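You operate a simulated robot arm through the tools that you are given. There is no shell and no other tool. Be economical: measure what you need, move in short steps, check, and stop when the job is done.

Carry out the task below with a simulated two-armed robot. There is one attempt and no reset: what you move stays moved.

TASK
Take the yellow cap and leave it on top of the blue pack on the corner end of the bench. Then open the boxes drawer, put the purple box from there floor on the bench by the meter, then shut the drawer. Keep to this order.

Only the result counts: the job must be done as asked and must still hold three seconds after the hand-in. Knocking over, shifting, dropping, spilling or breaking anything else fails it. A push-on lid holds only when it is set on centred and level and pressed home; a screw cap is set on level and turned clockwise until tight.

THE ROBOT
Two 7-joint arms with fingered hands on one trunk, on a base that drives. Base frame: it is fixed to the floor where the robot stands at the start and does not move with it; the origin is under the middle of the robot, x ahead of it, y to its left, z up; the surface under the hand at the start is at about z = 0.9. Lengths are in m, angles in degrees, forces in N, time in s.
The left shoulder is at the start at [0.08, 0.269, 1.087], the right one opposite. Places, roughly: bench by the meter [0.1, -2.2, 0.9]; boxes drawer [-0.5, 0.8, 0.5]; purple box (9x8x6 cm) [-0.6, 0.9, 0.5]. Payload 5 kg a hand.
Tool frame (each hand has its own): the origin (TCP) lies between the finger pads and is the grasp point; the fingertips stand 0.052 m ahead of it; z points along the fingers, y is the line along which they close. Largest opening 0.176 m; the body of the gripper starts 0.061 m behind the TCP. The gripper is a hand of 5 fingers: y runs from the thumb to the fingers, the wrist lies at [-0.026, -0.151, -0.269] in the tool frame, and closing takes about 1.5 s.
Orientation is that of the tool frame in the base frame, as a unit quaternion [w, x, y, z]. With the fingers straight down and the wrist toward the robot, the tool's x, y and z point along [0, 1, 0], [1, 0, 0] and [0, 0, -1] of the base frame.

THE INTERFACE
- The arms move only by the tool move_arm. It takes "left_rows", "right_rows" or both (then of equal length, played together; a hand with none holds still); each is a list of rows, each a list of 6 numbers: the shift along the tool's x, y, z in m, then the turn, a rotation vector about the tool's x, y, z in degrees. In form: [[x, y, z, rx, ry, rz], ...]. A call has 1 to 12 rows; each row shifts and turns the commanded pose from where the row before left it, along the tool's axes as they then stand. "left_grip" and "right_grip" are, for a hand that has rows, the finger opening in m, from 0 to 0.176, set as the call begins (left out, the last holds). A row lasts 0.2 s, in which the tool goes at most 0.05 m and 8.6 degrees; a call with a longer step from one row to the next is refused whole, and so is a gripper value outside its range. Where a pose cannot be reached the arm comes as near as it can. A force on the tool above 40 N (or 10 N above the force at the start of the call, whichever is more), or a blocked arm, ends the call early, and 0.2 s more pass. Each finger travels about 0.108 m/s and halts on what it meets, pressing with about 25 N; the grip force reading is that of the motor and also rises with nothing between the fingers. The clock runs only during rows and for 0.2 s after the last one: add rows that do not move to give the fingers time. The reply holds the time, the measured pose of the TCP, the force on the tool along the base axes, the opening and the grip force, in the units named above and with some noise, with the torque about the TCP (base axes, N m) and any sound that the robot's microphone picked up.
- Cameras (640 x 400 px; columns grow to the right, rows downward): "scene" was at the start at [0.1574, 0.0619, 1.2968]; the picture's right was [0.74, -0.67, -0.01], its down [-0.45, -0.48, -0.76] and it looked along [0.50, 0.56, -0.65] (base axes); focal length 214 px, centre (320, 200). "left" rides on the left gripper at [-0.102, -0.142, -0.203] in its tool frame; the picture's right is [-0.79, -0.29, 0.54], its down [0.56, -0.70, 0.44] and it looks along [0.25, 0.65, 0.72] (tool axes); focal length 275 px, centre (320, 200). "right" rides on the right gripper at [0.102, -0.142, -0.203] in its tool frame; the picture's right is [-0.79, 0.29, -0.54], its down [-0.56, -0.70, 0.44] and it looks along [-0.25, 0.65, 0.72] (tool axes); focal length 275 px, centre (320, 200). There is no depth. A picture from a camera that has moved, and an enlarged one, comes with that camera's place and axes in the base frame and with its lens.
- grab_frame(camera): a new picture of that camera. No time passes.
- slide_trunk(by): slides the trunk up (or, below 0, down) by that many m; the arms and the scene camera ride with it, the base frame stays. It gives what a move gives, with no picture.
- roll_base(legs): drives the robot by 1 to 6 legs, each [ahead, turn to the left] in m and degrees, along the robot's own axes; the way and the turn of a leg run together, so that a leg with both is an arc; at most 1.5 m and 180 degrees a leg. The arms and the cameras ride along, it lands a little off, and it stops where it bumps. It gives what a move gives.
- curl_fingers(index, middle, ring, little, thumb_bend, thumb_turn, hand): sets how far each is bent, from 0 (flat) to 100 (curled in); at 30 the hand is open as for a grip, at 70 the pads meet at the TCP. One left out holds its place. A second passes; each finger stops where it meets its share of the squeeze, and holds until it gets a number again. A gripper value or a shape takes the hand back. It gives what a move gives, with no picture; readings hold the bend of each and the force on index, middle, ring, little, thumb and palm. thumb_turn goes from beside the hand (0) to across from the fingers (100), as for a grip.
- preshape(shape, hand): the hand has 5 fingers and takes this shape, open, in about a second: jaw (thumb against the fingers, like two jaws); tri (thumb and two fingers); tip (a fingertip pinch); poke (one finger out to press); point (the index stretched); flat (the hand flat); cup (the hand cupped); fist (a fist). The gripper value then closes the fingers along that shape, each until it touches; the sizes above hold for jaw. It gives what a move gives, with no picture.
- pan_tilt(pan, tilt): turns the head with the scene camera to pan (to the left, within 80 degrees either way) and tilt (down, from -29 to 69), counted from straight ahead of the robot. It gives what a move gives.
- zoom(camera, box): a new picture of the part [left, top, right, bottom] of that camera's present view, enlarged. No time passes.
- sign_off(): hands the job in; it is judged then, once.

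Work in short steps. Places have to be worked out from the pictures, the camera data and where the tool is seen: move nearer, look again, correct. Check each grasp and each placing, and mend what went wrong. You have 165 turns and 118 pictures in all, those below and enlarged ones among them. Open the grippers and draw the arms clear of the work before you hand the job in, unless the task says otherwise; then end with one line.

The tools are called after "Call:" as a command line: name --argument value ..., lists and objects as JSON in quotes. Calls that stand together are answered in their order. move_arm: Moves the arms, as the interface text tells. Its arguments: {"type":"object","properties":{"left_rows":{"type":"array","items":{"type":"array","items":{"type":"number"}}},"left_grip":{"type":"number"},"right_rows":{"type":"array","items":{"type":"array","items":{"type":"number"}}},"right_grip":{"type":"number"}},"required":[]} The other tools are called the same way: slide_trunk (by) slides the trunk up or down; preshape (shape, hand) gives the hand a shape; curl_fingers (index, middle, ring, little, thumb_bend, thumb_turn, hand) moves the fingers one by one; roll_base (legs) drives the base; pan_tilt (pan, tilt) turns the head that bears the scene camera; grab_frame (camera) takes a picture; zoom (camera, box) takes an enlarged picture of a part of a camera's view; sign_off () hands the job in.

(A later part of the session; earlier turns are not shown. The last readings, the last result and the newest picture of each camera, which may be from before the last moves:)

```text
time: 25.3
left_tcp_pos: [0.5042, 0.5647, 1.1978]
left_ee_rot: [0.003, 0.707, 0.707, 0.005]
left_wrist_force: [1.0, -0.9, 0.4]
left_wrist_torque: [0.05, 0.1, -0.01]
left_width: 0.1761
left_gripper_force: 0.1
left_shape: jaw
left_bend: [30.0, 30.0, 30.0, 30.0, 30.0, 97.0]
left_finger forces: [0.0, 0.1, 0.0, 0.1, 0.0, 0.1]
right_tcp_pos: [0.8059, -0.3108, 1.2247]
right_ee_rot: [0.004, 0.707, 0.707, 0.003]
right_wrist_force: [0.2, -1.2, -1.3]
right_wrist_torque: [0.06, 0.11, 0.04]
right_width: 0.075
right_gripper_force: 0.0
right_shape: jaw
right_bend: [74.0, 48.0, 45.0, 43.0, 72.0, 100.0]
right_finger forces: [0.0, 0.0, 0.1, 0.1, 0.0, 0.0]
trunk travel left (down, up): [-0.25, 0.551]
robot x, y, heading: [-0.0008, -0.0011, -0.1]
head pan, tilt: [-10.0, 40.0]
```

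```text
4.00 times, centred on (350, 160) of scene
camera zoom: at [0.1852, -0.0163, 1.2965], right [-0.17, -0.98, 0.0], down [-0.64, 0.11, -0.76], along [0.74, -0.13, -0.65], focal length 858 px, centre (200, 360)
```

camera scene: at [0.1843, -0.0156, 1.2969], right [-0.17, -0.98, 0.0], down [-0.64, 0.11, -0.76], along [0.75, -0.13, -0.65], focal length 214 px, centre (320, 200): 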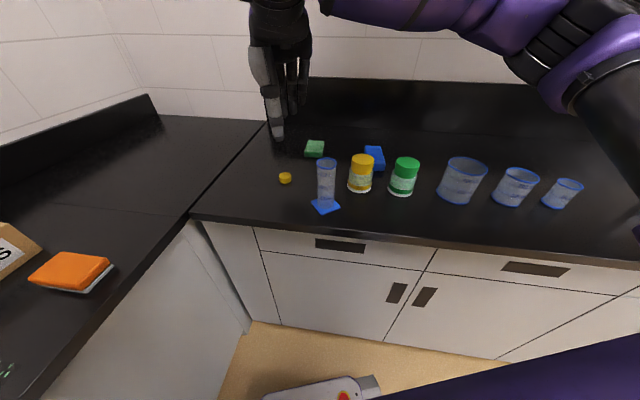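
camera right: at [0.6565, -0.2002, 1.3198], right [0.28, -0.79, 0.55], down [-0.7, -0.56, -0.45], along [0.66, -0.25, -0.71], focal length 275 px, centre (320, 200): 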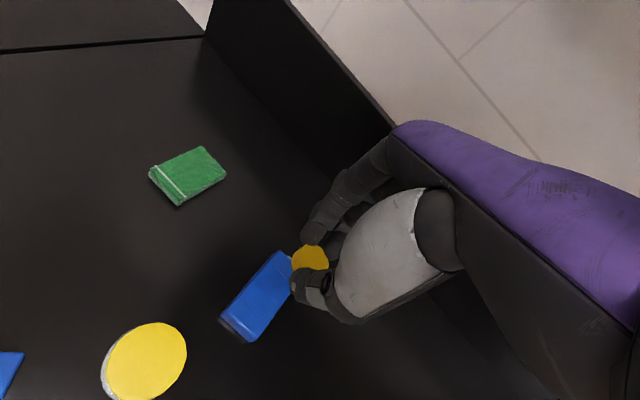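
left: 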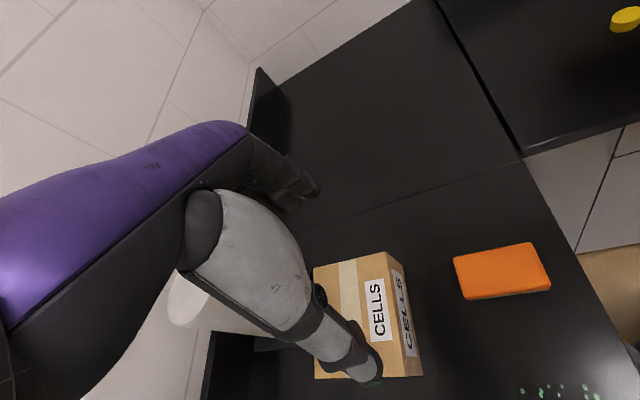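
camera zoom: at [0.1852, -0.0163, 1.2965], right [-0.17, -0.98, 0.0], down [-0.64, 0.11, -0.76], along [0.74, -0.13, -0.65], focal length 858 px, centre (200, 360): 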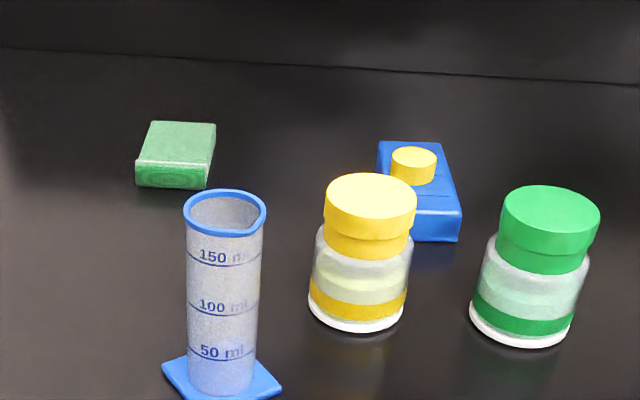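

The cap rests on the blue pack. Now I'll draw the right hand back and then reverse to view the left bench and its drawers.

Call:
move_arm --right_rows '[[0.012, -0.044, 0, 0, 0, 0], [0.012, -0.044, 0, 0, 0, 0], [0.012, -0.044, 0, 0, 0, 0], [0.012, -0.044, 0, 0, 0, 0], [0.012, -0.044, 0, 0, 0, 0], [0.012, -0.03, 0, 0, 0, 0], [0, 0, 0, 0, 0, 0]]'

Call:
pan_tilt --pan 78 --tilt 40

Call:
roll_base --legs '[[-0.6, 0]]'

Call:
grab_frame --camera "scene"

```text
time: 26.9
left_tcp_pos: [0.5016, 0.5659, 1.1975]
left_ee_rot: [0.004, 0.707, 0.707, 0.005]
left_wrist_force: [0.6, 0.4, 0.3]
left_wrist_torque: [0.04, 0.01, -0.02]
left_width: 0.176
left_gripper_force: 0.0
left_shape: jaw
left_bend: [30.0, 30.0, 30.0, 30.0, 30.0, 97.0]
left_finger forces: [0.0, 0.1, 0.1, 0.0, 0.1, 0.0]
right_tcp_pos: [0.5545, -0.2366, 1.2217]
right_ee_rot: [0.005, 0.707, 0.707, 0.005]
right_wrist_force: [0.2, -0.8, -0.5]
right_wrist_torque: [0.08, 0.0, 0.05]
right_width: 0.075
right_gripper_force: 0.1
right_shape: jaw
right_bend: [74.0, 48.0, 45.0, 43.0, 72.0, 100.0]
right_finger forces: [0.0, 0.0, 0.0, 0.0, 0.0, 0.1]
trunk travel left (down, up): [-0.25, 0.551]
robot x, y, heading: [0.004, -0.0019, -0.2]
head pan, tilt: [-10.0, 40.0]
```

```text
time: 28.5
left_tcp_pos: [0.5015, 0.5664, 1.1974]
left_ee_rot: [0.003, 0.707, 0.707, 0.004]
left_wrist_force: [0.9, -0.8, 0.2]
left_wrist_torque: [0.0, -0.02, 0.0]
left_width: 0.1763
left_gripper_force: 0.0
left_shape: jaw
left_bend: [30.0, 30.0, 30.0, 30.0, 30.0, 97.0]
left_finger forces: [0.0, 0.1, 0.1, 0.1, 0.0, 0.0]
right_tcp_pos: [0.5549, -0.2354, 1.2226]
right_ee_rot: [0.004, 0.708, 0.706, 0.004]
right_wrist_force: [-0.9, 0.4, 1.0]
right_wrist_torque: [0.03, 0.0, -0.01]
right_width: 0.0748
right_gripper_force: 0.0
right_shape: jaw
right_bend: [74.0, 48.0, 45.0, 43.0, 72.0, 100.0]
right_finger forces: [0.0, 0.0, 0.0, 0.0, 0.0, 0.0]
trunk travel left (down, up): [-0.25, 0.551]
robot x, y, heading: [0.0025, 0.0006, 0.0]
head pan, tilt: [78.0, 40.0]
```

```text
time: 33.0
left_tcp_pos: [-0.1016, 0.5636, 1.1967]
left_ee_rot: [0.004, 0.71, 0.704, 0.005]
left_wrist_force: [0.0, -0.2, -0.7]
left_wrist_torque: [-0.04, -0.05, -0.01]
left_width: 0.1761
left_gripper_force: 0.0
left_shape: jaw
left_bend: [30.0, 30.0, 30.0, 30.0, 30.0, 97.0]
left_finger forces: [0.0, 0.0, 0.0, 0.0, 0.0, 0.0]
right_tcp_pos: [-0.0563, -0.2379, 1.2229]
right_ee_rot: [0.005, 0.71, 0.704, 0.005]
right_wrist_force: [-0.2, -0.3, 0.1]
right_wrist_torque: [0.01, -0.06, -0.02]
right_width: 0.0749
right_gripper_force: 0.0
right_shape: jaw
right_bend: [74.0, 48.0, 45.0, 43.0, 72.0, 100.0]
right_finger forces: [0.1, 0.0, 0.1, 0.0, 0.0, 0.0]
trunk travel left (down, up): [-0.25, 0.551]
robot x, y, heading: [-0.6084, 0.0008, -0.6]
head pan, tilt: [78.0, 40.0]
```

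```text
88 pictures are left
camera scene: at [-0.4898, 0.0839, 1.2979], right [0.98, -0.22, -0.01], down [-0.15, -0.63, -0.76], along [0.16, 0.75, -0.65], focal length 214 px, centre (320, 200)
```

scene: 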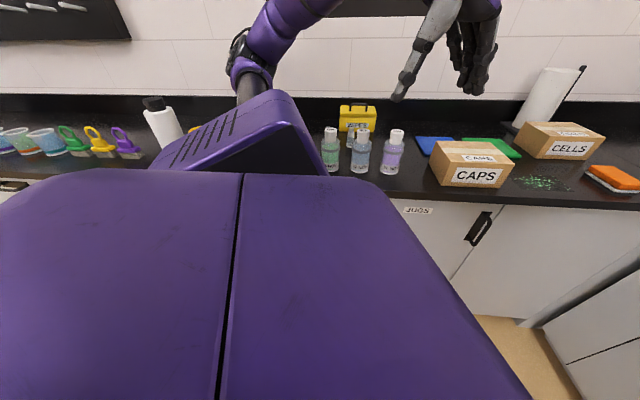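

The blue item there is only a flat mat, so the pack choice holds. I'll raise the trunk for clearance over the bottles, turn left to face this bench, and back off.

Call:
slide_trunk --by 0.2

Call:
roll_base --legs '[[0, 90], [-0.3, 0]]'

Call:
pan_tilt --pan 0 --tilt 50

Call:
grab_frame --camera "scene"

```text
time: 35.2
left_tcp_pos: [-0.1147, 0.5628, 1.404]
left_ee_rot: [0.009, 0.711, 0.703, 0.009]
left_wrist_force: [-0.6, -0.5, -0.3]
left_wrist_torque: [0.01, 0.03, 0.0]
left_width: 0.1758
left_gripper_force: 0.0
left_shape: jaw
left_bend: [30.0, 30.0, 30.0, 30.0, 30.0, 97.0]
left_finger forces: [0.1, 0.1, 0.0, 0.0, 0.0, 0.0]
right_tcp_pos: [-0.0704, -0.2381, 1.427]
right_ee_rot: [0.009, 0.71, 0.704, 0.009]
right_wrist_force: [0.5, 0.0, -0.6]
right_wrist_torque: [0.06, 0.01, 0.0]
right_width: 0.0749
right_gripper_force: 0.1
right_shape: jaw
right_bend: [74.0, 48.0, 45.0, 43.0, 72.0, 100.0]
right_finger forces: [0.1, 0.0, 0.1, 0.1, 0.0, 0.0]
trunk travel left (down, up): [-0.45, 0.351]
robot x, y, heading: [-0.6067, 0.0018, -0.4]
head pan, tilt: [78.0, 40.0]
```

```text
time: 41.9
left_tcp_pos: [-1.1414, 0.4631, 1.4191]
left_ee_rot: [0.0, 0.043, 0.999, 0.03]
left_wrist_force: [-4.8, -6.6, 2.2]
left_wrist_torque: [0.71, -0.5, 0.02]
left_width: 0.176
left_gripper_force: 0.1
left_shape: jaw
left_bend: [30.0, 30.0, 30.0, 30.0, 30.0, 97.0]
left_finger forces: [0.0, 0.0, 0.1, 0.1, 0.1, 0.1]
right_tcp_pos: [-0.3412, 0.4463, 1.4452]
right_ee_rot: [0.005, 0.043, 0.999, 0.03]
right_wrist_force: [-6.6, -7.6, -0.5]
right_wrist_torque: [0.84, -0.88, -0.32]
right_width: 0.0753
right_gripper_force: 0.1
right_shape: jaw
right_bend: [74.0, 48.0, 45.0, 43.0, 72.0, 100.0]
right_finger forces: [0.0, 0.0, 0.0, 0.0, 0.0, 0.0]
trunk travel left (down, up): [-0.45, 0.351]
robot x, y, heading: [-0.6003, -0.0314, 83.7]
head pan, tilt: [78.0, 40.0]
stopped in leg 2: the robot was blocked; the commanded pose is now the measured one
```

```text
time: 43.4
left_tcp_pos: [-1.1373, 0.471, 1.4154]
left_ee_rot: [0.0, 0.044, 0.999, 0.025]
left_wrist_force: [-1.8, -0.5, -1.0]
left_wrist_torque: [0.13, -0.32, -0.01]
left_width: 0.1759
left_gripper_force: 0.1
left_shape: jaw
left_bend: [30.0, 30.0, 30.0, 30.0, 30.0, 98.0]
left_finger forces: [0.1, 0.1, 0.1, 0.0, 0.1, 0.0]
right_tcp_pos: [-0.3358, 0.4546, 1.4435]
right_ee_rot: [0.003, 0.044, 0.999, 0.026]
right_wrist_force: [-1.9, -0.7, 0.9]
right_wrist_torque: [0.13, -0.32, -0.12]
right_width: 0.075
right_gripper_force: 0.1
right_shape: jaw
right_bend: [74.0, 48.0, 45.0, 43.0, 72.0, 100.0]
right_finger forces: [0.0, 0.1, 0.0, 0.0, 0.0, 0.1]
trunk travel left (down, up): [-0.45, 0.351]
robot x, y, heading: [-0.6017, -0.0283, 83.7]
head pan, tilt: [0.0, 50.0]
```

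```text
87 pictures are left
camera scene: at [-0.5888, 0.0944, 1.4871], right [0.99, -0.11, 0.0], down [-0.08, -0.77, -0.63], along [0.07, 0.63, -0.77], focal length 214 px, centre (320, 200)
```

scene: 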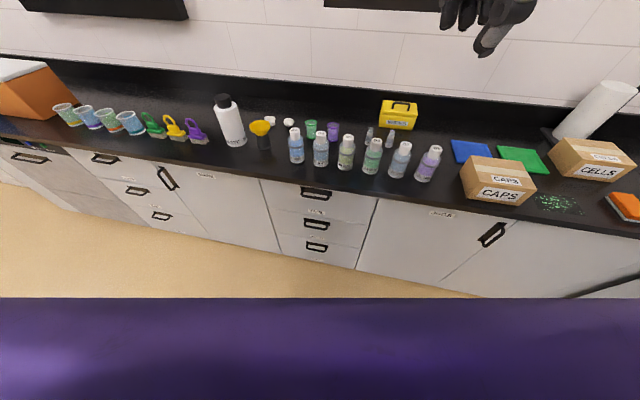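

The base bumped something behind it. I'll read the drawer labels and look to both sides for the obstacle.

Call:
zoom --camera "scene" --box '[180, 150, 420, 300]'

Call:
pan_tilt --pan -80 --tilt 45

Call:
grab_frame --camera "scene"

Call:
pan_tilt --pan 80 --tilt 45

Call:
grab_frame --camera "scene"

```text
2.67 times, centred on (300, 225) of scene
camera zoom: at [-0.5888, 0.0944, 1.4871], right [0.99, -0.11, 0.0], down [-0.08, -0.77, -0.63], along [0.07, 0.63, -0.77], focal length 572 px, centre (373, 133)
```

zoom: 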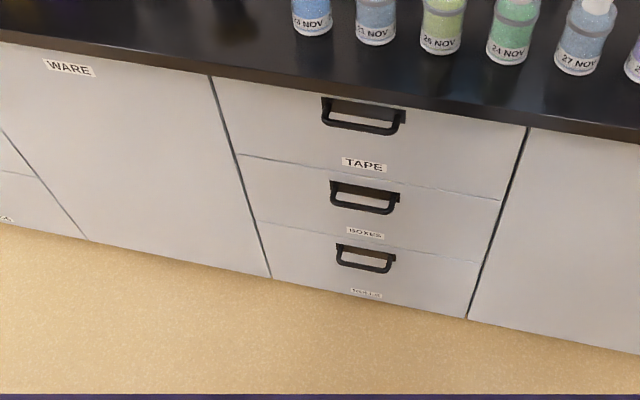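

```text
time: 44.9
left_tcp_pos: [-1.1339, 0.4709, 1.4173]
left_ee_rot: [-0.002, 0.044, 0.999, 0.025]
left_wrist_force: [0.6, -0.9, 0.3]
left_wrist_torque: [0.01, 0.04, 0.01]
left_width: 0.1759
left_gripper_force: 0.0
left_shape: jaw
left_bend: [30.0, 30.0, 30.0, 30.0, 30.0, 98.0]
left_finger forces: [0.0, 0.1, 0.0, 0.0, 0.0, 0.1]
right_tcp_pos: [-0.3317, 0.455, 1.4397]
right_ee_rot: [0.002, 0.045, 0.999, 0.025]
right_wrist_force: [-0.6, -0.8, -0.5]
right_wrist_torque: [0.06, 0.05, 0.0]
right_width: 0.0749
right_gripper_force: 0.0
right_shape: jaw
right_bend: [74.0, 48.0, 45.0, 43.0, 72.0, 100.0]
right_finger forces: [0.0, 0.0, 0.0, 0.1, 0.0, 0.1]
trunk travel left (down, up): [-0.45, 0.351]
robot x, y, heading: [-0.5984, -0.033, 83.9]
head pan, tilt: [-80.0, 45.0]
```

```text
85 pictures are left
camera scene: at [-0.5124, 0.024, 1.4948], right [0.07, -1.0, 0.01], down [-0.71, -0.06, -0.71], along [0.7, 0.04, -0.71], focal length 214 px, centre (320, 200)
```

scene: 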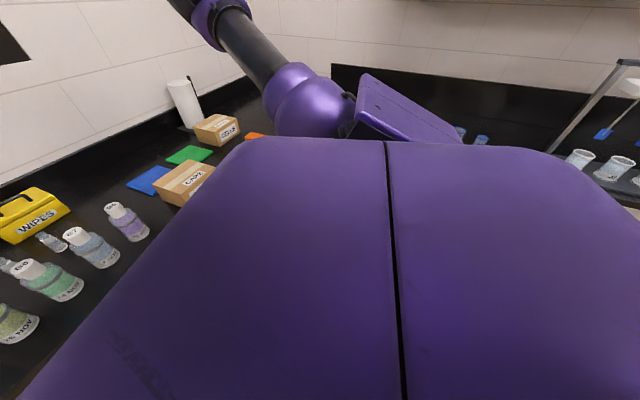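

```text
time: 47.4
left_tcp_pos: [-1.1346, 0.4716, 1.416]
left_ee_rot: [-0.001, 0.043, 0.999, 0.025]
left_wrist_force: [0.0, -0.4, -0.1]
left_wrist_torque: [-0.04, 0.02, 0.0]
left_width: 0.1759
left_gripper_force: 0.0
left_shape: jaw
left_bend: [30.0, 30.0, 30.0, 30.0, 30.0, 98.0]
left_finger forces: [0.0, 0.1, 0.0, 0.0, 0.1, 0.1]
right_tcp_pos: [-0.3318, 0.4539, 1.4405]
right_ee_rot: [0.002, 0.045, 0.999, 0.026]
right_wrist_force: [-0.3, 1.2, -0.3]
right_wrist_torque: [-0.02, 0.02, -0.02]
right_width: 0.0751
right_gripper_force: 0.0
right_shape: jaw
right_bend: [74.0, 48.0, 45.0, 43.0, 72.0, 100.0]
right_finger forces: [0.0, 0.0, 0.0, 0.0, 0.0, 0.1]
trunk travel left (down, up): [-0.45, 0.351]
robot x, y, heading: [-0.6011, -0.0301, 83.6]
head pan, tilt: [80.0, 45.0]
```

```text
84 pictures are left
camera scene: at [-0.6718, 0.0415, 1.4948], right [0.28, 0.96, -0.01], down [0.68, -0.21, -0.71], along [-0.68, 0.19, -0.71], focal length 214 px, centre (320, 200)
```

scene: 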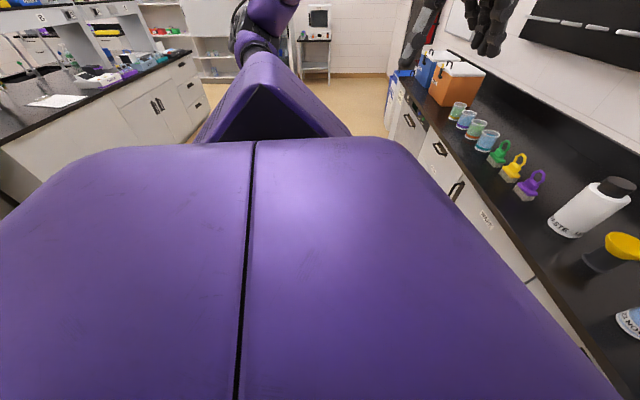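

The room runs about 17.5° clockwise of my frame: the bench front is the line 0.302x+0.953y≈0.46, and BOXES is the middle drawer. I'll nudge forward, then turn round to see what is behind the base.

Call:
roll_base --legs '[[0.1, 0], [0, -170]]'

Call:
pan_tilt --pan 0 --tilt 50

Call:
grab_frame --camera "scene"

```text
time: 59.6
left_tcp_pos: [0.0164, -0.345, 1.4149]
left_ee_rot: [0.025, 0.999, 0.035, 0.003]
left_wrist_force: [-0.1, -0.2, 0.4]
left_wrist_torque: [-0.04, 0.01, -0.02]
left_width: 0.1758
left_gripper_force: 0.1
left_shape: jaw
left_bend: [30.0, 30.0, 30.0, 30.0, 30.0, 98.0]
left_finger forces: [0.0, 0.1, 0.1, 0.0, 0.0, 0.1]
right_tcp_pos: [-0.7786, -0.453, 1.442]
right_ee_rot: [0.025, 0.999, 0.033, 0.0]
right_wrist_force: [0.4, 0.3, 0.0]
right_wrist_torque: [0.03, 0.03, 0.01]
right_width: 0.075
right_gripper_force: 0.0
right_shape: jaw
right_bend: [74.0, 48.0, 45.0, 43.0, 72.0, 100.0]
right_finger forces: [0.0, 0.0, 0.1, 0.1, 0.0, 0.0]
trunk travel left (down, up): [-0.45, 0.351]
robot x, y, heading: [-0.5696, 0.0658, -87.3]
head pan, tilt: [80.0, 45.0]
```

```text
time: 61.2
left_tcp_pos: [0.0133, -0.3289, 1.4211]
left_ee_rot: [0.031, 0.999, 0.035, 0.004]
left_wrist_force: [-2.0, -1.3, -1.0]
left_wrist_torque: [0.12, -0.12, 0.05]
left_width: 0.1758
left_gripper_force: 0.1
left_shape: jaw
left_bend: [30.0, 30.0, 30.0, 30.0, 30.0, 98.0]
left_finger forces: [0.0, 0.0, 0.0, 0.0, 0.1, 0.1]
right_tcp_pos: [-0.7794, -0.4367, 1.4457]
right_ee_rot: [0.031, 0.999, 0.033, 0.0]
right_wrist_force: [-0.7, -1.6, -2.1]
right_wrist_torque: [0.18, -0.12, 0.01]
right_width: 0.0747
right_gripper_force: 0.0
right_shape: jaw
right_bend: [74.0, 48.0, 45.0, 43.0, 72.0, 100.0]
right_finger forces: [0.0, 0.0, 0.1, 0.0, 0.0, 0.0]
trunk travel left (down, up): [-0.45, 0.351]
robot x, y, heading: [-0.5701, 0.0668, -87.1]
head pan, tilt: [0.0, 50.0]
```

```text
83 pictures are left
camera scene: at [-0.5631, -0.0611, 1.4867], right [-1.0, -0.05, 0.0], down [-0.04, 0.78, -0.63], along [0.03, -0.63, -0.78], focal length 214 px, centre (320, 200)
```

scene: 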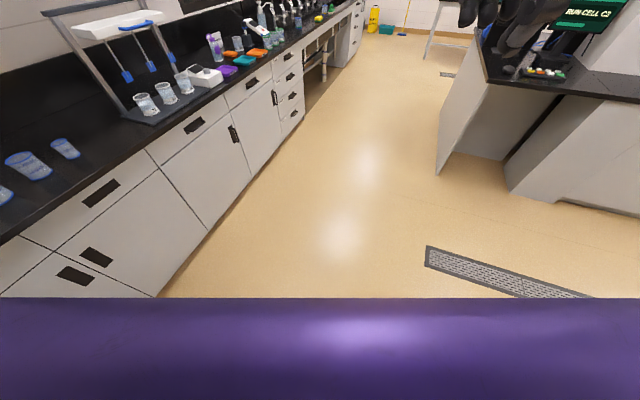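

The floor behind is clear, so the bump was nothing that stands here now. I'll drive to a spot facing the BOXES drawer square on, with the drawer ahead and slightly to the right.

Call:
roll_base --legs '[[0, -79], [0.46, 0], [0, -121]]'

Call:
pan_tilt --pan -15 --tilt 50

Call:
grab_frame --camera "scene"

```text
time: 67.5
left_tcp_pos: [-0.8586, -0.5816, 1.4327]
left_ee_rot: [0.035, 0.791, -0.611, -0.023]
left_wrist_force: [-1.5, -1.0, -1.9]
left_wrist_torque: [0.14, -0.16, -0.08]
left_width: 0.176
left_gripper_force: 0.0
left_shape: jaw
left_bend: [30.0, 30.0, 30.0, 30.0, 30.0, 97.0]
left_finger forces: [0.0, 0.0, 0.1, 0.1, 0.0, 0.0]
right_tcp_pos: [-1.1087, 0.1764, 1.4583]
right_ee_rot: [0.033, 0.791, -0.61, -0.029]
right_wrist_force: [-1.7, -1.3, -1.9]
right_wrist_torque: [0.1, -0.22, 0.04]
right_width: 0.0752
right_gripper_force: 0.1
right_shape: jaw
right_bend: [74.0, 48.0, 45.0, 43.0, 72.0, 100.0]
right_finger forces: [0.1, 0.0, 0.0, 0.0, 0.0, 0.0]
trunk travel left (down, up): [-0.45, 0.351]
robot x, y, heading: [-0.6101, 0.053, -168.4]
head pan, tilt: [0.0, 50.0]
stopped in leg 2: the robot was blocked; the commanded pose is now the measured one
```

```text
time: 68.3
left_tcp_pos: [-0.8545, -0.5794, 1.4338]
left_ee_rot: [0.036, 0.791, -0.61, -0.023]
left_wrist_force: [0.7, 0.6, 0.1]
left_wrist_torque: [-0.04, 0.01, 0.01]
left_width: 0.176
left_gripper_force: 0.1
left_shape: jaw
left_bend: [30.0, 30.0, 30.0, 30.0, 30.0, 97.0]
left_finger forces: [0.0, 0.1, 0.0, 0.0, 0.1, 0.0]
right_tcp_pos: [-1.1061, 0.1805, 1.459]
right_ee_rot: [0.035, 0.79, -0.611, -0.031]
right_wrist_force: [0.6, 0.7, 0.7]
right_wrist_torque: [-0.08, 0.0, 0.03]
right_width: 0.0751
right_gripper_force: 0.1
right_shape: jaw
right_bend: [74.0, 48.0, 45.0, 43.0, 72.0, 100.0]
right_finger forces: [0.1, 0.0, 0.0, 0.0, 0.1, 0.0]
trunk travel left (down, up): [-0.45, 0.351]
robot x, y, heading: [-0.6065, 0.0505, -168.1]
head pan, tilt: [-15.0, 50.0]
```

```text
82 pictures are left
camera scene: at [-0.7305, 0.0467, 1.4871], right [0.06, 1.0, 0.0], down [0.77, -0.04, -0.63], along [-0.63, 0.04, -0.77], focal length 214 px, centre (320, 200)
```

scene: 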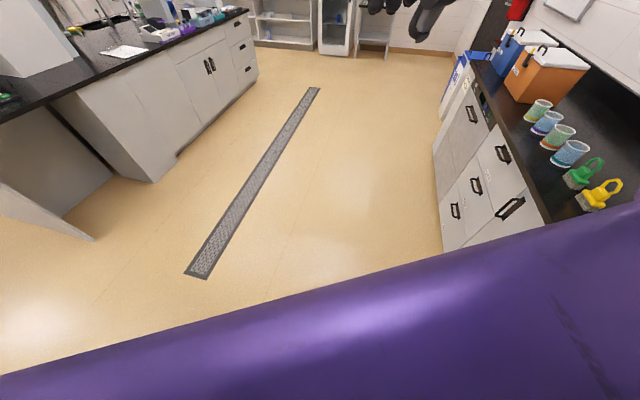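

The view ahead is clear, so the stop may come from the turn-to-drive changeover. I'll try a single straight leg.

Call:
roll_base --legs '[[0.2, 0]]'

```text
time: 70.2
left_tcp_pos: [-1.0524, -0.6167, 1.4332]
left_ee_rot: [0.036, 0.788, -0.614, -0.023]
left_wrist_force: [-1.6, 0.0, -0.8]
left_wrist_torque: [0.03, -0.19, -0.02]
left_width: 0.1759
left_gripper_force: 0.1
left_shape: jaw
left_bend: [30.0, 30.0, 30.0, 30.0, 30.0, 97.0]
left_finger forces: [0.0, 0.0, 0.0, 0.0, 0.0, 0.1]
right_tcp_pos: [-1.2988, 0.1458, 1.4591]
right_ee_rot: [0.034, 0.788, -0.615, -0.03]
right_wrist_force: [-1.8, -0.6, -0.2]
right_wrist_torque: [0.01, -0.23, 0.03]
right_width: 0.0754
right_gripper_force: 0.0
right_shape: jaw
right_bend: [74.0, 48.0, 45.0, 43.0, 72.0, 100.0]
right_finger forces: [0.1, 0.0, 0.0, 0.1, 0.0, 0.0]
trunk travel left (down, up): [-0.45, 0.351]
robot x, y, heading: [-0.8004, 0.0142, -168.9]
head pan, tilt: [-15.0, 50.0]
```

The single leg works. I'll finish the drive and then turn, in separate calls.

Call:
roll_base --legs '[[0.22, 0]]'

Call:
roll_base --legs '[[0, -118.7]]'

Call:
grab_frame --camera "scene"

```text
time: 72.3
left_tcp_pos: [-1.2512, -0.6547, 1.4392]
left_ee_rot: [0.041, 0.788, -0.614, -0.026]
left_wrist_force: [-0.9, 0.4, 0.0]
left_wrist_torque: [0.02, -0.05, 0.01]
left_width: 0.1761
left_gripper_force: 0.0
left_shape: jaw
left_bend: [30.0, 30.0, 30.0, 30.0, 30.0, 97.0]
left_finger forces: [0.1, 0.0, 0.1, 0.1, 0.0, 0.0]
right_tcp_pos: [-1.4947, 0.1073, 1.4639]
right_ee_rot: [0.038, 0.787, -0.615, -0.036]
right_wrist_force: [-0.6, -0.6, -0.8]
right_wrist_torque: [0.07, -0.1, -0.04]
right_width: 0.0747
right_gripper_force: 0.1
right_shape: jaw
right_bend: [74.0, 48.0, 45.0, 43.0, 72.0, 100.0]
right_finger forces: [0.0, 0.1, 0.0, 0.0, 0.0, 0.0]
trunk travel left (down, up): [-0.45, 0.351]
robot x, y, heading: [-1.0112, -0.0301, -169.1]
head pan, tilt: [-15.0, 50.0]
```

```text
time: 80.4
left_tcp_pos: [-1.442, 0.4737, 1.4444]
left_ee_rot: [0.002, 0.136, 0.989, 0.055]
left_wrist_force: [-0.1, -0.6, 0.0]
left_wrist_torque: [0.03, -0.08, 0.01]
left_width: 0.1761
left_gripper_force: 0.2
left_shape: jaw
left_bend: [30.0, 30.0, 30.0, 30.0, 30.0, 98.0]
left_finger forces: [0.0, 0.0, 0.0, 0.0, 0.0, 0.0]
right_tcp_pos: [-0.6613, 0.3049, 1.4703]
right_ee_rot: [0.013, 0.139, 0.989, 0.058]
right_wrist_force: [-0.9, -1.1, 0.7]
right_wrist_torque: [-0.01, -0.02, -0.02]
right_width: 0.075
right_gripper_force: 0.1
right_shape: jaw
right_bend: [74.0, 48.0, 45.0, 43.0, 72.0, 100.0]
right_finger forces: [0.1, 0.0, 0.0, 0.0, 0.0, 0.1]
trunk travel left (down, up): [-0.45, 0.351]
robot x, y, heading: [-1.0274, -0.0277, 71.1]
head pan, tilt: [-15.0, 50.0]
```

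```text
81 pictures are left
camera scene: at [-0.9633, 0.0851, 1.487], right [0.83, -0.56, 0.0], down [-0.43, -0.64, -0.63], along [0.36, 0.52, -0.77], focal length 214 px, centre (320, 200)
```

scene: 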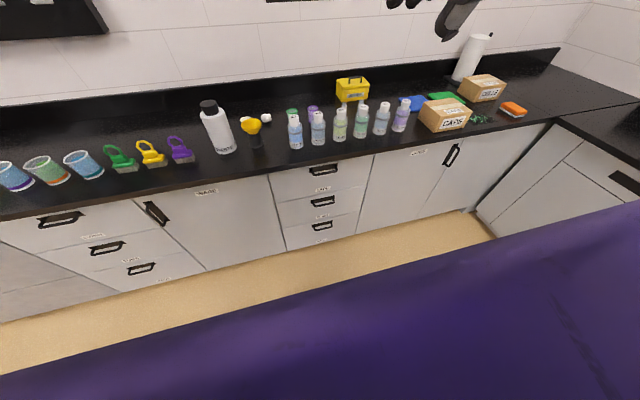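

Triangulating puts the BOXES handle near (-0.54, 0.667, 0.585). I'll lower the trunk fully for the low drawer and look again.

Call:
slide_trunk --by -0.44

Call:
pan_tilt --pan -30 --tilt 30

Call:
grab_frame --camera "scene"

Call:
grab_frame --camera "right"

```text
refused: -0.44 is not a number from -0.4 to 0.4
```

```text
time: 81.3
left_tcp_pos: [-1.4507, 0.4493, 1.4515]
left_ee_rot: [0.005, 0.136, 0.988, 0.066]
left_wrist_force: [-1.5, -2.7, 1.4]
left_wrist_torque: [0.44, -0.24, 0.05]
left_width: 0.1758
left_gripper_force: 0.0
left_shape: jaw
left_bend: [30.0, 30.0, 30.0, 30.0, 30.0, 98.0]
left_finger forces: [0.1, 0.0, 0.1, 0.1, 0.0, 0.1]
right_tcp_pos: [-0.6703, 0.2804, 1.4773]
right_ee_rot: [0.014, 0.136, 0.988, 0.067]
right_wrist_force: [-1.9, -4.2, 2.0]
right_wrist_torque: [0.38, -0.25, -0.08]
right_width: 0.075
right_gripper_force: 0.1
right_shape: jaw
right_bend: [74.0, 48.0, 45.0, 43.0, 72.0, 100.0]
right_finger forces: [0.1, 0.1, 0.0, 0.0, 0.1, 0.0]
trunk travel left (down, up): [-0.45, 0.351]
robot x, y, heading: [-1.0207, -0.0246, 71.3]
head pan, tilt: [-30.0, 30.0]
```

```text
80 pictures are left
camera scene: at [-0.9407, 0.0741, 1.5174], right [0.66, -0.75, 0.01], down [-0.38, -0.34, -0.86], along [0.65, 0.57, -0.51], focal length 214 px, centre (320, 200)
```

scene: 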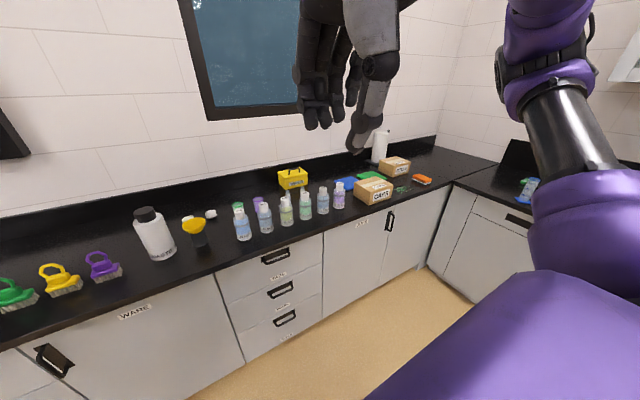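

```text
79 pictures are left
camera right: at [-0.8153, 0.146, 1.6575], right [0.81, -0.01, 0.58], down [0.37, -0.76, -0.53], along [0.45, 0.65, -0.62], focal length 275 px, centre (320, 200)
```

right: 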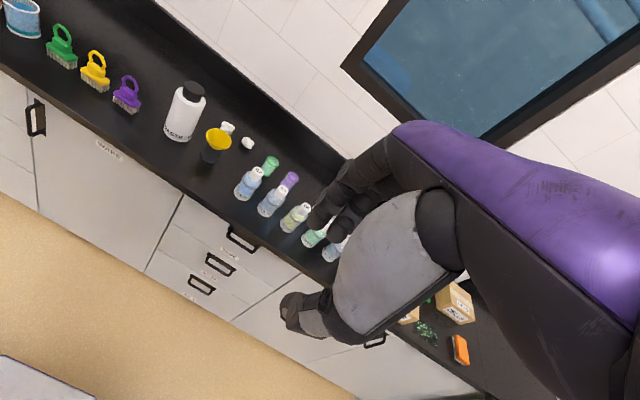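

I'll slide in two steps instead. These are bow handles with a visible gap behind the bar.

Call:
slide_trunk --by -0.4

Call:
zoom --camera "scene" --box '[200, 180, 400, 305]'

Call:
grab_frame --camera "right"

```text
time: 83.5
left_tcp_pos: [-1.4535, 0.4409, 1.2137]
left_ee_rot: [0.005, 0.135, 0.989, 0.066]
left_wrist_force: [-2.4, -4.0, 1.5]
left_wrist_torque: [0.54, -0.19, 0.14]
left_width: 0.1759
left_gripper_force: 0.1
left_shape: jaw
left_bend: [30.0, 30.0, 30.0, 30.0, 30.0, 97.0]
left_finger forces: [0.0, 0.0, 0.0, 0.0, 0.2, 0.0]
right_tcp_pos: [-0.6685, 0.2747, 1.2416]
right_ee_rot: [0.01, 0.145, 0.987, 0.066]
right_wrist_force: [44.6, 40.9, 10.2]
right_wrist_torque: [-9.78, 10.18, -0.64]
right_width: 0.075
right_gripper_force: 0.0
right_shape: jaw
right_bend: [74.0, 48.0, 45.0, 43.0, 72.0, 100.0]
right_finger forces: [0.1, 0.0, 0.0, 0.0, 0.0, 0.1]
trunk travel left (down, up): [-0.213, 0.588]
robot x, y, heading: [-1.0216, -0.0246, 71.2]
head pan, tilt: [-30.0, 30.0]
stopped: the force on the tool passed its limit at 44 N (the readings are from after the stop); the commanded pose is now the measured one
```

```text
3.20 times, centred on (300, 242) of scene
camera zoom: at [-0.912, 0.1336, 1.286], right [0.6, -0.8, 0.01], down [-0.31, -0.24, -0.92], along [0.74, 0.55, -0.39], focal length 686 px, centre (384, 64)
```

zoom: 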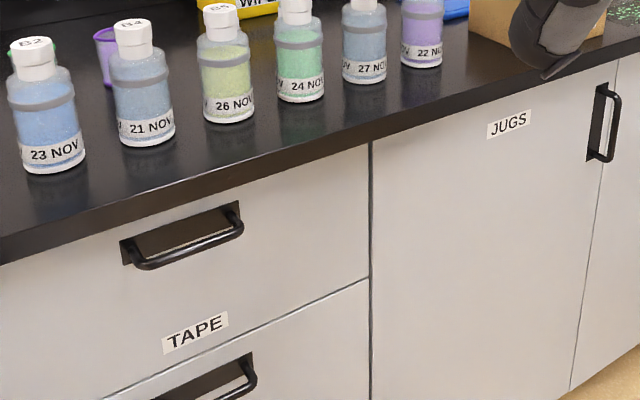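

```text
77 pictures are left
camera right: at [-0.8137, 0.1436, 1.4223], right [0.82, -0.02, 0.57], down [0.35, -0.77, -0.53], along [0.46, 0.64, -0.62], focal length 275 px, centre (320, 200)
```

right: 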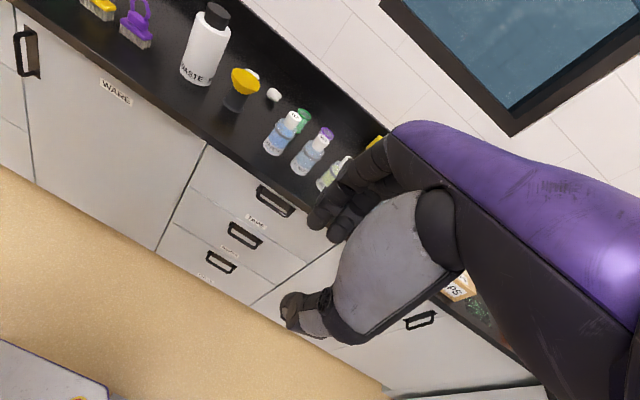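

The right wrist was loaded during the slide. I'll let it settle with a still row on both arms and read the state again.

Call:
move_arm --left_rows '[[0, 0, 0, 0, 0, 0], [0, 0, 0, 0, 0, 0]]' --right_rows '[[0, 0, 0, 0, 0, 0], [0, 0, 0, 0, 0, 0]]'

Call:
grab_frame --camera "left"

```text
time: 84.1
left_tcp_pos: [-1.4503, 0.4446, 1.2135]
left_ee_rot: [0.005, 0.136, 0.989, 0.064]
left_wrist_force: [0.1, 0.2, 0.1]
left_wrist_torque: [-0.06, 0.07, 0.04]
left_width: 0.176
left_gripper_force: 0.1
left_shape: jaw
left_bend: [30.0, 30.0, 30.0, 30.0, 30.0, 97.0]
left_finger forces: [0.0, 0.0, 0.1, 0.1, 0.0, 0.0]
right_tcp_pos: [-0.6682, 0.277, 1.2389]
right_ee_rot: [0.012, 0.142, 0.988, 0.064]
right_wrist_force: [50.8, 44.3, 8.8]
right_wrist_torque: [-9.98, 11.58, 0.55]
right_width: 0.0749
right_gripper_force: 0.1
right_shape: jaw
right_bend: [74.0, 48.0, 45.0, 43.0, 72.0, 100.0]
right_finger forces: [0.1, 0.1, 0.0, 0.1, 0.1, 0.0]
trunk travel left (down, up): [-0.213, 0.588]
robot x, y, heading: [-1.0215, -0.0235, 71.0]
head pan, tilt: [-30.0, 30.0]
```

```text
76 pictures are left
camera left: at [-1.3967, 0.2572, 1.3949], right [0.7, -0.42, -0.58], down [-0.71, -0.46, -0.52], along [-0.05, 0.78, -0.63], focal length 275 px, centre (320, 200)
```

left: 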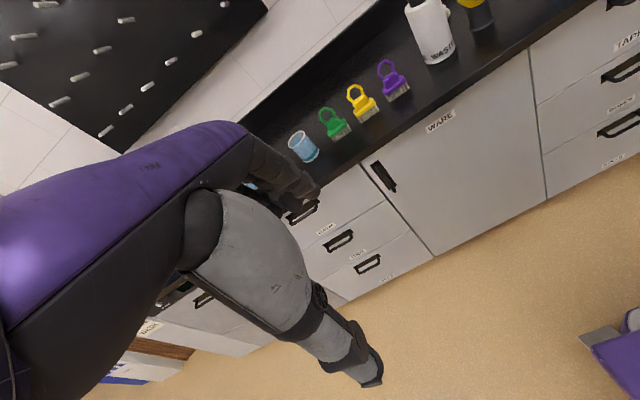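

A steady 50 N pushes the right wrist forward, so it seems pressed against my own head or torso. I'll move the right hand forward, away from the body.

Call:
move_arm --right_rows '[[0, 0.03, 0, 0, 0, 0], [0, 0.03, 0, 0, 0, 0], [0, 0.03, 0, 0, 0, 0], [0, 0, 0, 0, 0, 0]]'

```text
time: 85.1
left_tcp_pos: [-1.4513, 0.4431, 1.2141]
left_ee_rot: [0.005, 0.137, 0.989, 0.065]
left_wrist_force: [0.4, -1.0, -0.1]
left_wrist_torque: [0.08, -0.03, -0.01]
left_width: 0.1761
left_gripper_force: 0.2
left_shape: jaw
left_bend: [30.0, 30.0, 30.0, 30.0, 30.0, 97.0]
left_finger forces: [0.0, 0.0, 0.0, 0.1, 0.1, 0.1]
right_tcp_pos: [-0.6445, 0.3613, 1.2517]
right_ee_rot: [0.012, 0.14, 0.988, 0.064]
right_wrist_force: [0.0, -0.9, 0.7]
right_wrist_torque: [0.07, -0.08, -0.03]
right_width: 0.075
right_gripper_force: 0.1
right_shape: jaw
right_bend: [74.0, 48.0, 45.0, 43.0, 72.0, 100.0]
right_finger forces: [0.0, 0.1, 0.0, 0.0, 0.0, 0.0]
trunk travel left (down, up): [-0.213, 0.588]
robot x, y, heading: [-1.0219, -0.0247, 71.1]
head pan, tilt: [-30.0, 30.0]
```

The hand is free again. I'll lower the trunk the rest of the way.

Call:
slide_trunk --by -0.2

Call:
grab_frame --camera "scene"

Call:
grab_frame --camera "right"

```text
time: 86.5
left_tcp_pos: [-1.4542, 0.4329, 1.0801]
left_ee_rot: [0.005, 0.136, 0.988, 0.066]
left_wrist_force: [-1.7, -5.1, 3.4]
left_wrist_torque: [0.65, -0.15, 0.17]
left_width: 0.1759
left_gripper_force: 0.1
left_shape: jaw
left_bend: [30.0, 30.0, 30.0, 30.0, 30.0, 97.0]
left_finger forces: [0.0, 0.0, 0.0, 0.1, 0.0, 0.0]
right_tcp_pos: [-0.6433, 0.3541, 1.1225]
right_ee_rot: [0.002, 0.153, 0.986, 0.067]
right_wrist_force: [52.4, 44.5, 44.0]
right_wrist_torque: [-14.84, 16.39, -0.27]
right_width: 0.075
right_gripper_force: 0.0
right_shape: jaw
right_bend: [74.0, 48.0, 45.0, 43.0, 72.0, 100.0]
right_finger forces: [0.0, 0.0, 0.0, 0.0, 0.1, 0.1]
trunk travel left (down, up): [-0.077, 0.724]
robot x, y, heading: [-1.0213, -0.0236, 71.3]
head pan, tilt: [-30.0, 30.0]
stopped: the force on the tool passed its limit at 51 N (the readings are from after the stop); the commanded pose is now the measured one
```

```text
75 pictures are left
camera scene: at [-0.8931, 0.1912, 1.1354], right [0.6, -0.8, 0.01], down [-0.35, -0.27, -0.9], along [0.72, 0.54, -0.44], focal length 214 px, centre (320, 200)
```

scene: 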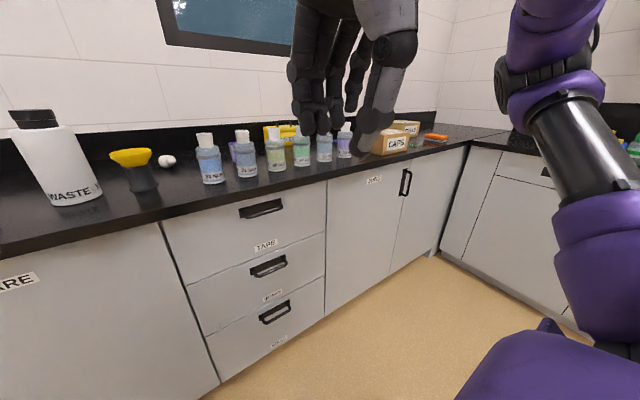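

```text
74 pictures are left
camera right: at [-0.7875, 0.2249, 1.3059], right [0.83, -0.04, 0.56], down [0.33, -0.77, -0.54], along [0.45, 0.63, -0.63], focal length 275 px, centre (320, 200)
```

right: 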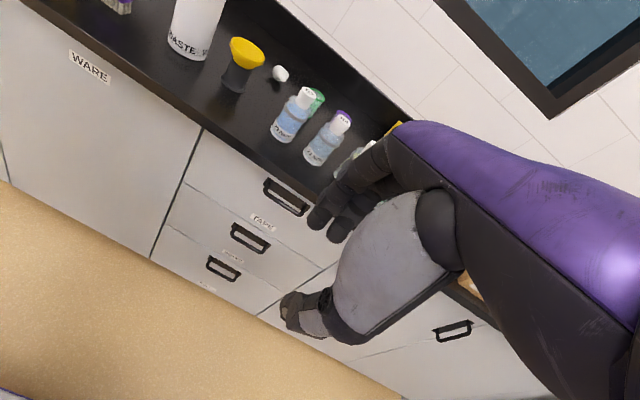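

Lowering brings my torso forward, which pushes the head into the wrist. I'll move the right hand forward and to the right to free it.

Call:
move_arm --right_rows '[[-0.015, 0.04, 0, 0, 0, 0], [-0.015, 0.04, 0, 0, 0, 0], [-0.015, 0.04, 0, 0, 0, 0], [0, 0, 0, 0, 0, 0]]'

Call:
zoom --camera "scene" --box '[160, 180, 360, 305]'

```text
time: 87.5
left_tcp_pos: [-1.4543, 0.4366, 1.0797]
left_ee_rot: [0.005, 0.137, 0.988, 0.065]
left_wrist_force: [-0.4, -0.7, -0.5]
left_wrist_torque: [0.03, 0.01, -0.02]
left_width: 0.1761
left_gripper_force: 0.1
left_shape: jaw
left_bend: [30.0, 30.0, 30.0, 30.0, 30.0, 97.0]
left_finger forces: [0.0, 0.1, 0.0, 0.0, 0.0, 0.0]
right_tcp_pos: [-0.5671, 0.4565, 1.1362]
right_ee_rot: [0.009, 0.145, 0.987, 0.065]
right_wrist_force: [-0.9, -1.4, 1.5]
right_wrist_torque: [0.01, -0.04, -0.03]
right_width: 0.075
right_gripper_force: 0.0
right_shape: jaw
right_bend: [74.0, 48.0, 45.0, 43.0, 72.0, 100.0]
right_finger forces: [0.0, 0.1, 0.0, 0.0, 0.0, 0.0]
trunk travel left (down, up): [-0.077, 0.724]
robot x, y, heading: [-1.0223, -0.0259, 70.9]
head pan, tilt: [-30.0, 30.0]
```

```text
3.20 times, centred on (260, 242) of scene
camera zoom: at [-0.8977, 0.1972, 1.1292], right [0.66, -0.75, 0.01], down [-0.38, -0.34, -0.86], along [0.65, 0.56, -0.51], focal length 686 px, centre (512, 64)
```

zoom: 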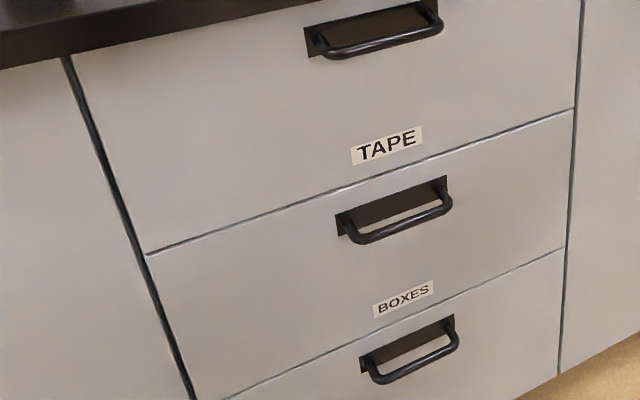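

Three rays agree on the BOXES bar at about (-0.539, 0.670, 0.566). It sits under the counter overhang, so I need the hand pitched forward. I'll back off 0.15 m, then pitch the right hand up with fingers forward.

Call:
roll_base --legs '[[-0.15, 0]]'

Call:
move_arm --right_rows '[[0, 0, 0.03, -8.5, 0, 0], [0, 0, 0.03, -8.5, 0, 0], [0, 0, 0.03, -8.5, 0, 0], [0, -0.02, 0.03, -8.5, 0, 0], [0, -0.03, 0.03, -8.5, 0, 0], [0, -0.03, 0.03, -8.5, 0, 0], [0, 0, 0, 0, 0, 0]]'

Call:
grab_frame --camera "scene"

```text
time: 89.1
left_tcp_pos: [-1.5012, 0.2936, 1.0798]
left_ee_rot: [0.004, 0.139, 0.988, 0.064]
left_wrist_force: [0.2, -0.7, 1.3]
left_wrist_torque: [0.09, -0.02, -0.01]
left_width: 0.1758
left_gripper_force: 0.0
left_shape: jaw
left_bend: [30.0, 30.0, 30.0, 30.0, 30.0, 97.0]
left_finger forces: [0.0, 0.0, 0.0, 0.1, 0.1, 0.0]
right_tcp_pos: [-0.6153, 0.3118, 1.1345]
right_ee_rot: [0.009, 0.147, 0.987, 0.065]
right_wrist_force: [-0.6, -0.2, -0.3]
right_wrist_torque: [0.08, -0.07, -0.02]
right_width: 0.075
right_gripper_force: 0.0
right_shape: jaw
right_bend: [74.0, 48.0, 45.0, 43.0, 72.0, 100.0]
right_finger forces: [0.0, 0.0, 0.1, 0.0, 0.0, 0.0]
trunk travel left (down, up): [-0.077, 0.724]
robot x, y, heading: [-1.0724, -0.1652, 70.9]
head pan, tilt: [-30.0, 30.0]
```

```text
time: 90.7
left_tcp_pos: [-1.5048, 0.2818, 1.0835]
left_ee_rot: [0.006, 0.139, 0.988, 0.07]
left_wrist_force: [1.4, 2.5, 0.4]
left_wrist_torque: [-0.16, 0.23, 0.03]
left_width: 0.1758
left_gripper_force: 0.1
left_shape: jaw
left_bend: [30.0, 30.0, 30.0, 30.0, 30.0, 98.0]
left_finger forces: [0.0, 0.0, 0.0, 0.0, 0.0, 0.1]
right_tcp_pos: [-0.5936, 0.4638, 1.0445]
right_ee_rot: [0.072, 0.127, 0.863, 0.483]
right_wrist_force: [2.6, 0.5, -2.8]
right_wrist_torque: [0.24, 0.08, 0.18]
right_width: 0.0751
right_gripper_force: 0.1
right_shape: jaw
right_bend: [74.0, 48.0, 45.0, 43.0, 72.0, 100.0]
right_finger forces: [0.0, 0.0, 0.0, 0.0, 0.1, 0.1]
right hand out of reach, approached as far as the arm can: row 4, 5, 6
trunk travel left (down, up): [-0.077, 0.724]
robot x, y, heading: [-1.076, -0.1683, 70.6]
head pan, tilt: [-30.0, 30.0]
```

```text
72 pictures are left
camera scene: at [-0.945, 0.0545, 1.1282], right [0.66, -0.76, 0.01], down [-0.38, -0.34, -0.86], along [0.65, 0.56, -0.51], focal length 214 px, centre (320, 200)
```

scene: 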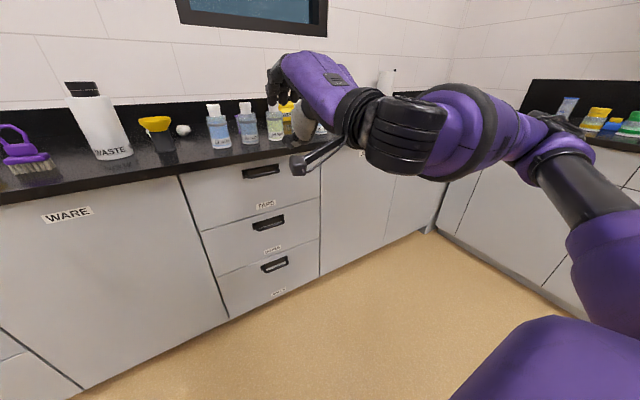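

The hand is pitched about 58° now. I'll lower it straight down in front of the drawers.

Call:
move_arm --right_rows '[[0, -0.0383, 0.0235, 0, 0, 0], [0, -0.0383, 0.0235, 0, 0, 0], [0, -0.0383, 0.0235, 0, 0, 0], [0, -0.0383, 0.0235, 0, 0, 0], [0, -0.0383, 0.0235, 0, 0, 0], [0, -0.0383, 0.0235, 0, 0, 0], [0, -0.0383, 0.0235, 0, 0, 0], [0, -0.0383, 0.0235, 0, 0, 0], [0, 0, 0, 0, 0, 0]]'

Call:
grab_frame --camera "scene"

```text
time: 91.9
left_tcp_pos: [-1.5141, 0.2575, 1.0901]
left_ee_rot: [0.01, 0.137, 0.987, 0.084]
left_wrist_force: [-0.9, -8.1, 3.9]
left_wrist_torque: [0.96, -0.06, 0.21]
left_width: 0.1761
left_gripper_force: 0.1
left_shape: jaw
left_bend: [30.0, 30.0, 30.0, 30.0, 30.0, 98.0]
left_finger forces: [0.0, 0.0, 0.0, 0.1, 0.0, 0.0]
right_tcp_pos: [-0.6081, 0.4644, 1.0067]
right_ee_rot: [0.07, 0.132, 0.864, 0.48]
right_wrist_force: [-1.4, -6.3, 10.5]
right_wrist_torque: [-0.64, -0.06, -0.15]
right_width: 0.0751
right_gripper_force: 0.1
right_shape: jaw
right_bend: [74.0, 48.0, 45.0, 43.0, 72.0, 100.0]
right_finger forces: [0.0, 0.0, 0.0, 0.0, 0.0, 0.0]
right hand out of reach, approached as far as the arm can: row 1, 2, 3, 4, 5
trunk travel left (down, up): [-0.077, 0.724]
robot x, y, heading: [-1.0759, -0.1659, 71.2]
head pan, tilt: [-30.0, 30.0]
stopped in row 5 (right hand): the force on the tool passed its limit at 47 N (the readings are from after the stop); the commanded pose is now the measured one
```

```text
71 pictures are left
camera scene: at [-0.9485, 0.0472, 1.1309], right [0.66, -0.75, 0.0], down [-0.38, -0.33, -0.86], along [0.65, 0.56, -0.51], focal length 214 px, centre (320, 200)
```

scene: 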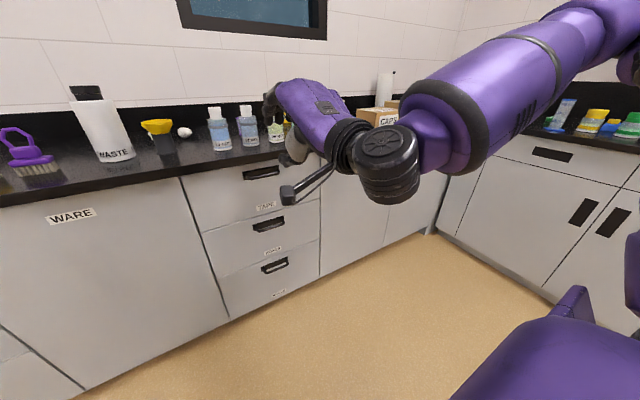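

The arm is folded too tightly in this spot. I'll back up another 0.2 m so the arm can stretch out, then extend and lower.

Call:
roll_base --legs '[[-0.2, 0]]'

Call:
move_arm --right_rows '[[0, 0.02, 0.034, 0, 0, 0], [0, 0.02, 0.034, 0, 0, 0], [0, 0.005, 0.04, 0, 0, 0], [0, 0.0, 0.04, 0, 0, 0], [0, -0.02, 0.04, 0, 0, 0], [0, 0, 0, 0, 0, 0]]'

```text
time: 93.9
left_tcp_pos: [-1.5746, 0.079, 1.0863]
left_ee_rot: [0.006, 0.143, 0.987, 0.077]
left_wrist_force: [8.1, 8.6, 2.0]
left_wrist_torque: [-1.07, 0.75, -0.75]
left_width: 0.1761
left_gripper_force: 0.0
left_shape: jaw
left_bend: [30.0, 30.0, 30.0, 30.0, 30.0, 98.0]
left_finger forces: [0.0, 0.0, 0.0, 0.0, 0.0, 0.0]
right_tcp_pos: [-0.6703, 0.2772, 0.9943]
right_ee_rot: [0.071, 0.135, 0.869, 0.472]
right_wrist_force: [0.1, 1.1, -1.1]
right_wrist_torque: [-0.36, 0.16, -0.06]
right_width: 0.075
right_gripper_force: 0.1
right_shape: jaw
right_bend: [74.0, 48.0, 45.0, 43.0, 72.0, 100.0]
right_finger forces: [0.0, 0.0, 0.0, 0.0, 0.0, 0.1]
trunk travel left (down, up): [-0.077, 0.724]
robot x, y, heading: [-1.1411, -0.3595, 70.7]
head pan, tilt: [-30.0, 30.0]
```

```text
time: 95.2
left_tcp_pos: [-1.581, 0.0479, 1.0989]
left_ee_rot: [0.015, 0.145, 0.984, 0.101]
left_wrist_force: [-1.6, -9.6, 3.1]
left_wrist_torque: [1.0, -0.05, 0.33]
left_width: 0.176
left_gripper_force: 0.0
left_shape: jaw
left_bend: [30.0, 30.0, 30.0, 30.0, 30.0, 97.0]
left_finger forces: [0.1, 0.0, 0.0, 0.0, 0.1, 0.0]
right_tcp_pos: [-0.6292, 0.3066, 0.9732]
right_ee_rot: [0.054, 0.194, 0.857, 0.475]
right_wrist_force: [-0.5, -6.3, 3.3]
right_wrist_torque: [-0.02, -0.02, 0.06]
right_width: 0.0751
right_gripper_force: 0.0
right_shape: jaw
right_bend: [74.0, 48.0, 45.0, 43.0, 72.0, 100.0]
right_finger forces: [0.1, 0.1, 0.0, 0.0, 0.1, 0.0]
right hand out of reach, approached as far as the arm can: row 2, 3, 4, 5
trunk travel left (down, up): [-0.077, 0.724]
robot x, y, heading: [-1.1381, -0.3581, 70.7]
head pan, tilt: [-30.0, 30.0]
stopped in row 6 (right hand): the force on the tool passed its limit at 63 N (the readings are from after the stop); the commanded pose is now the measured one
```

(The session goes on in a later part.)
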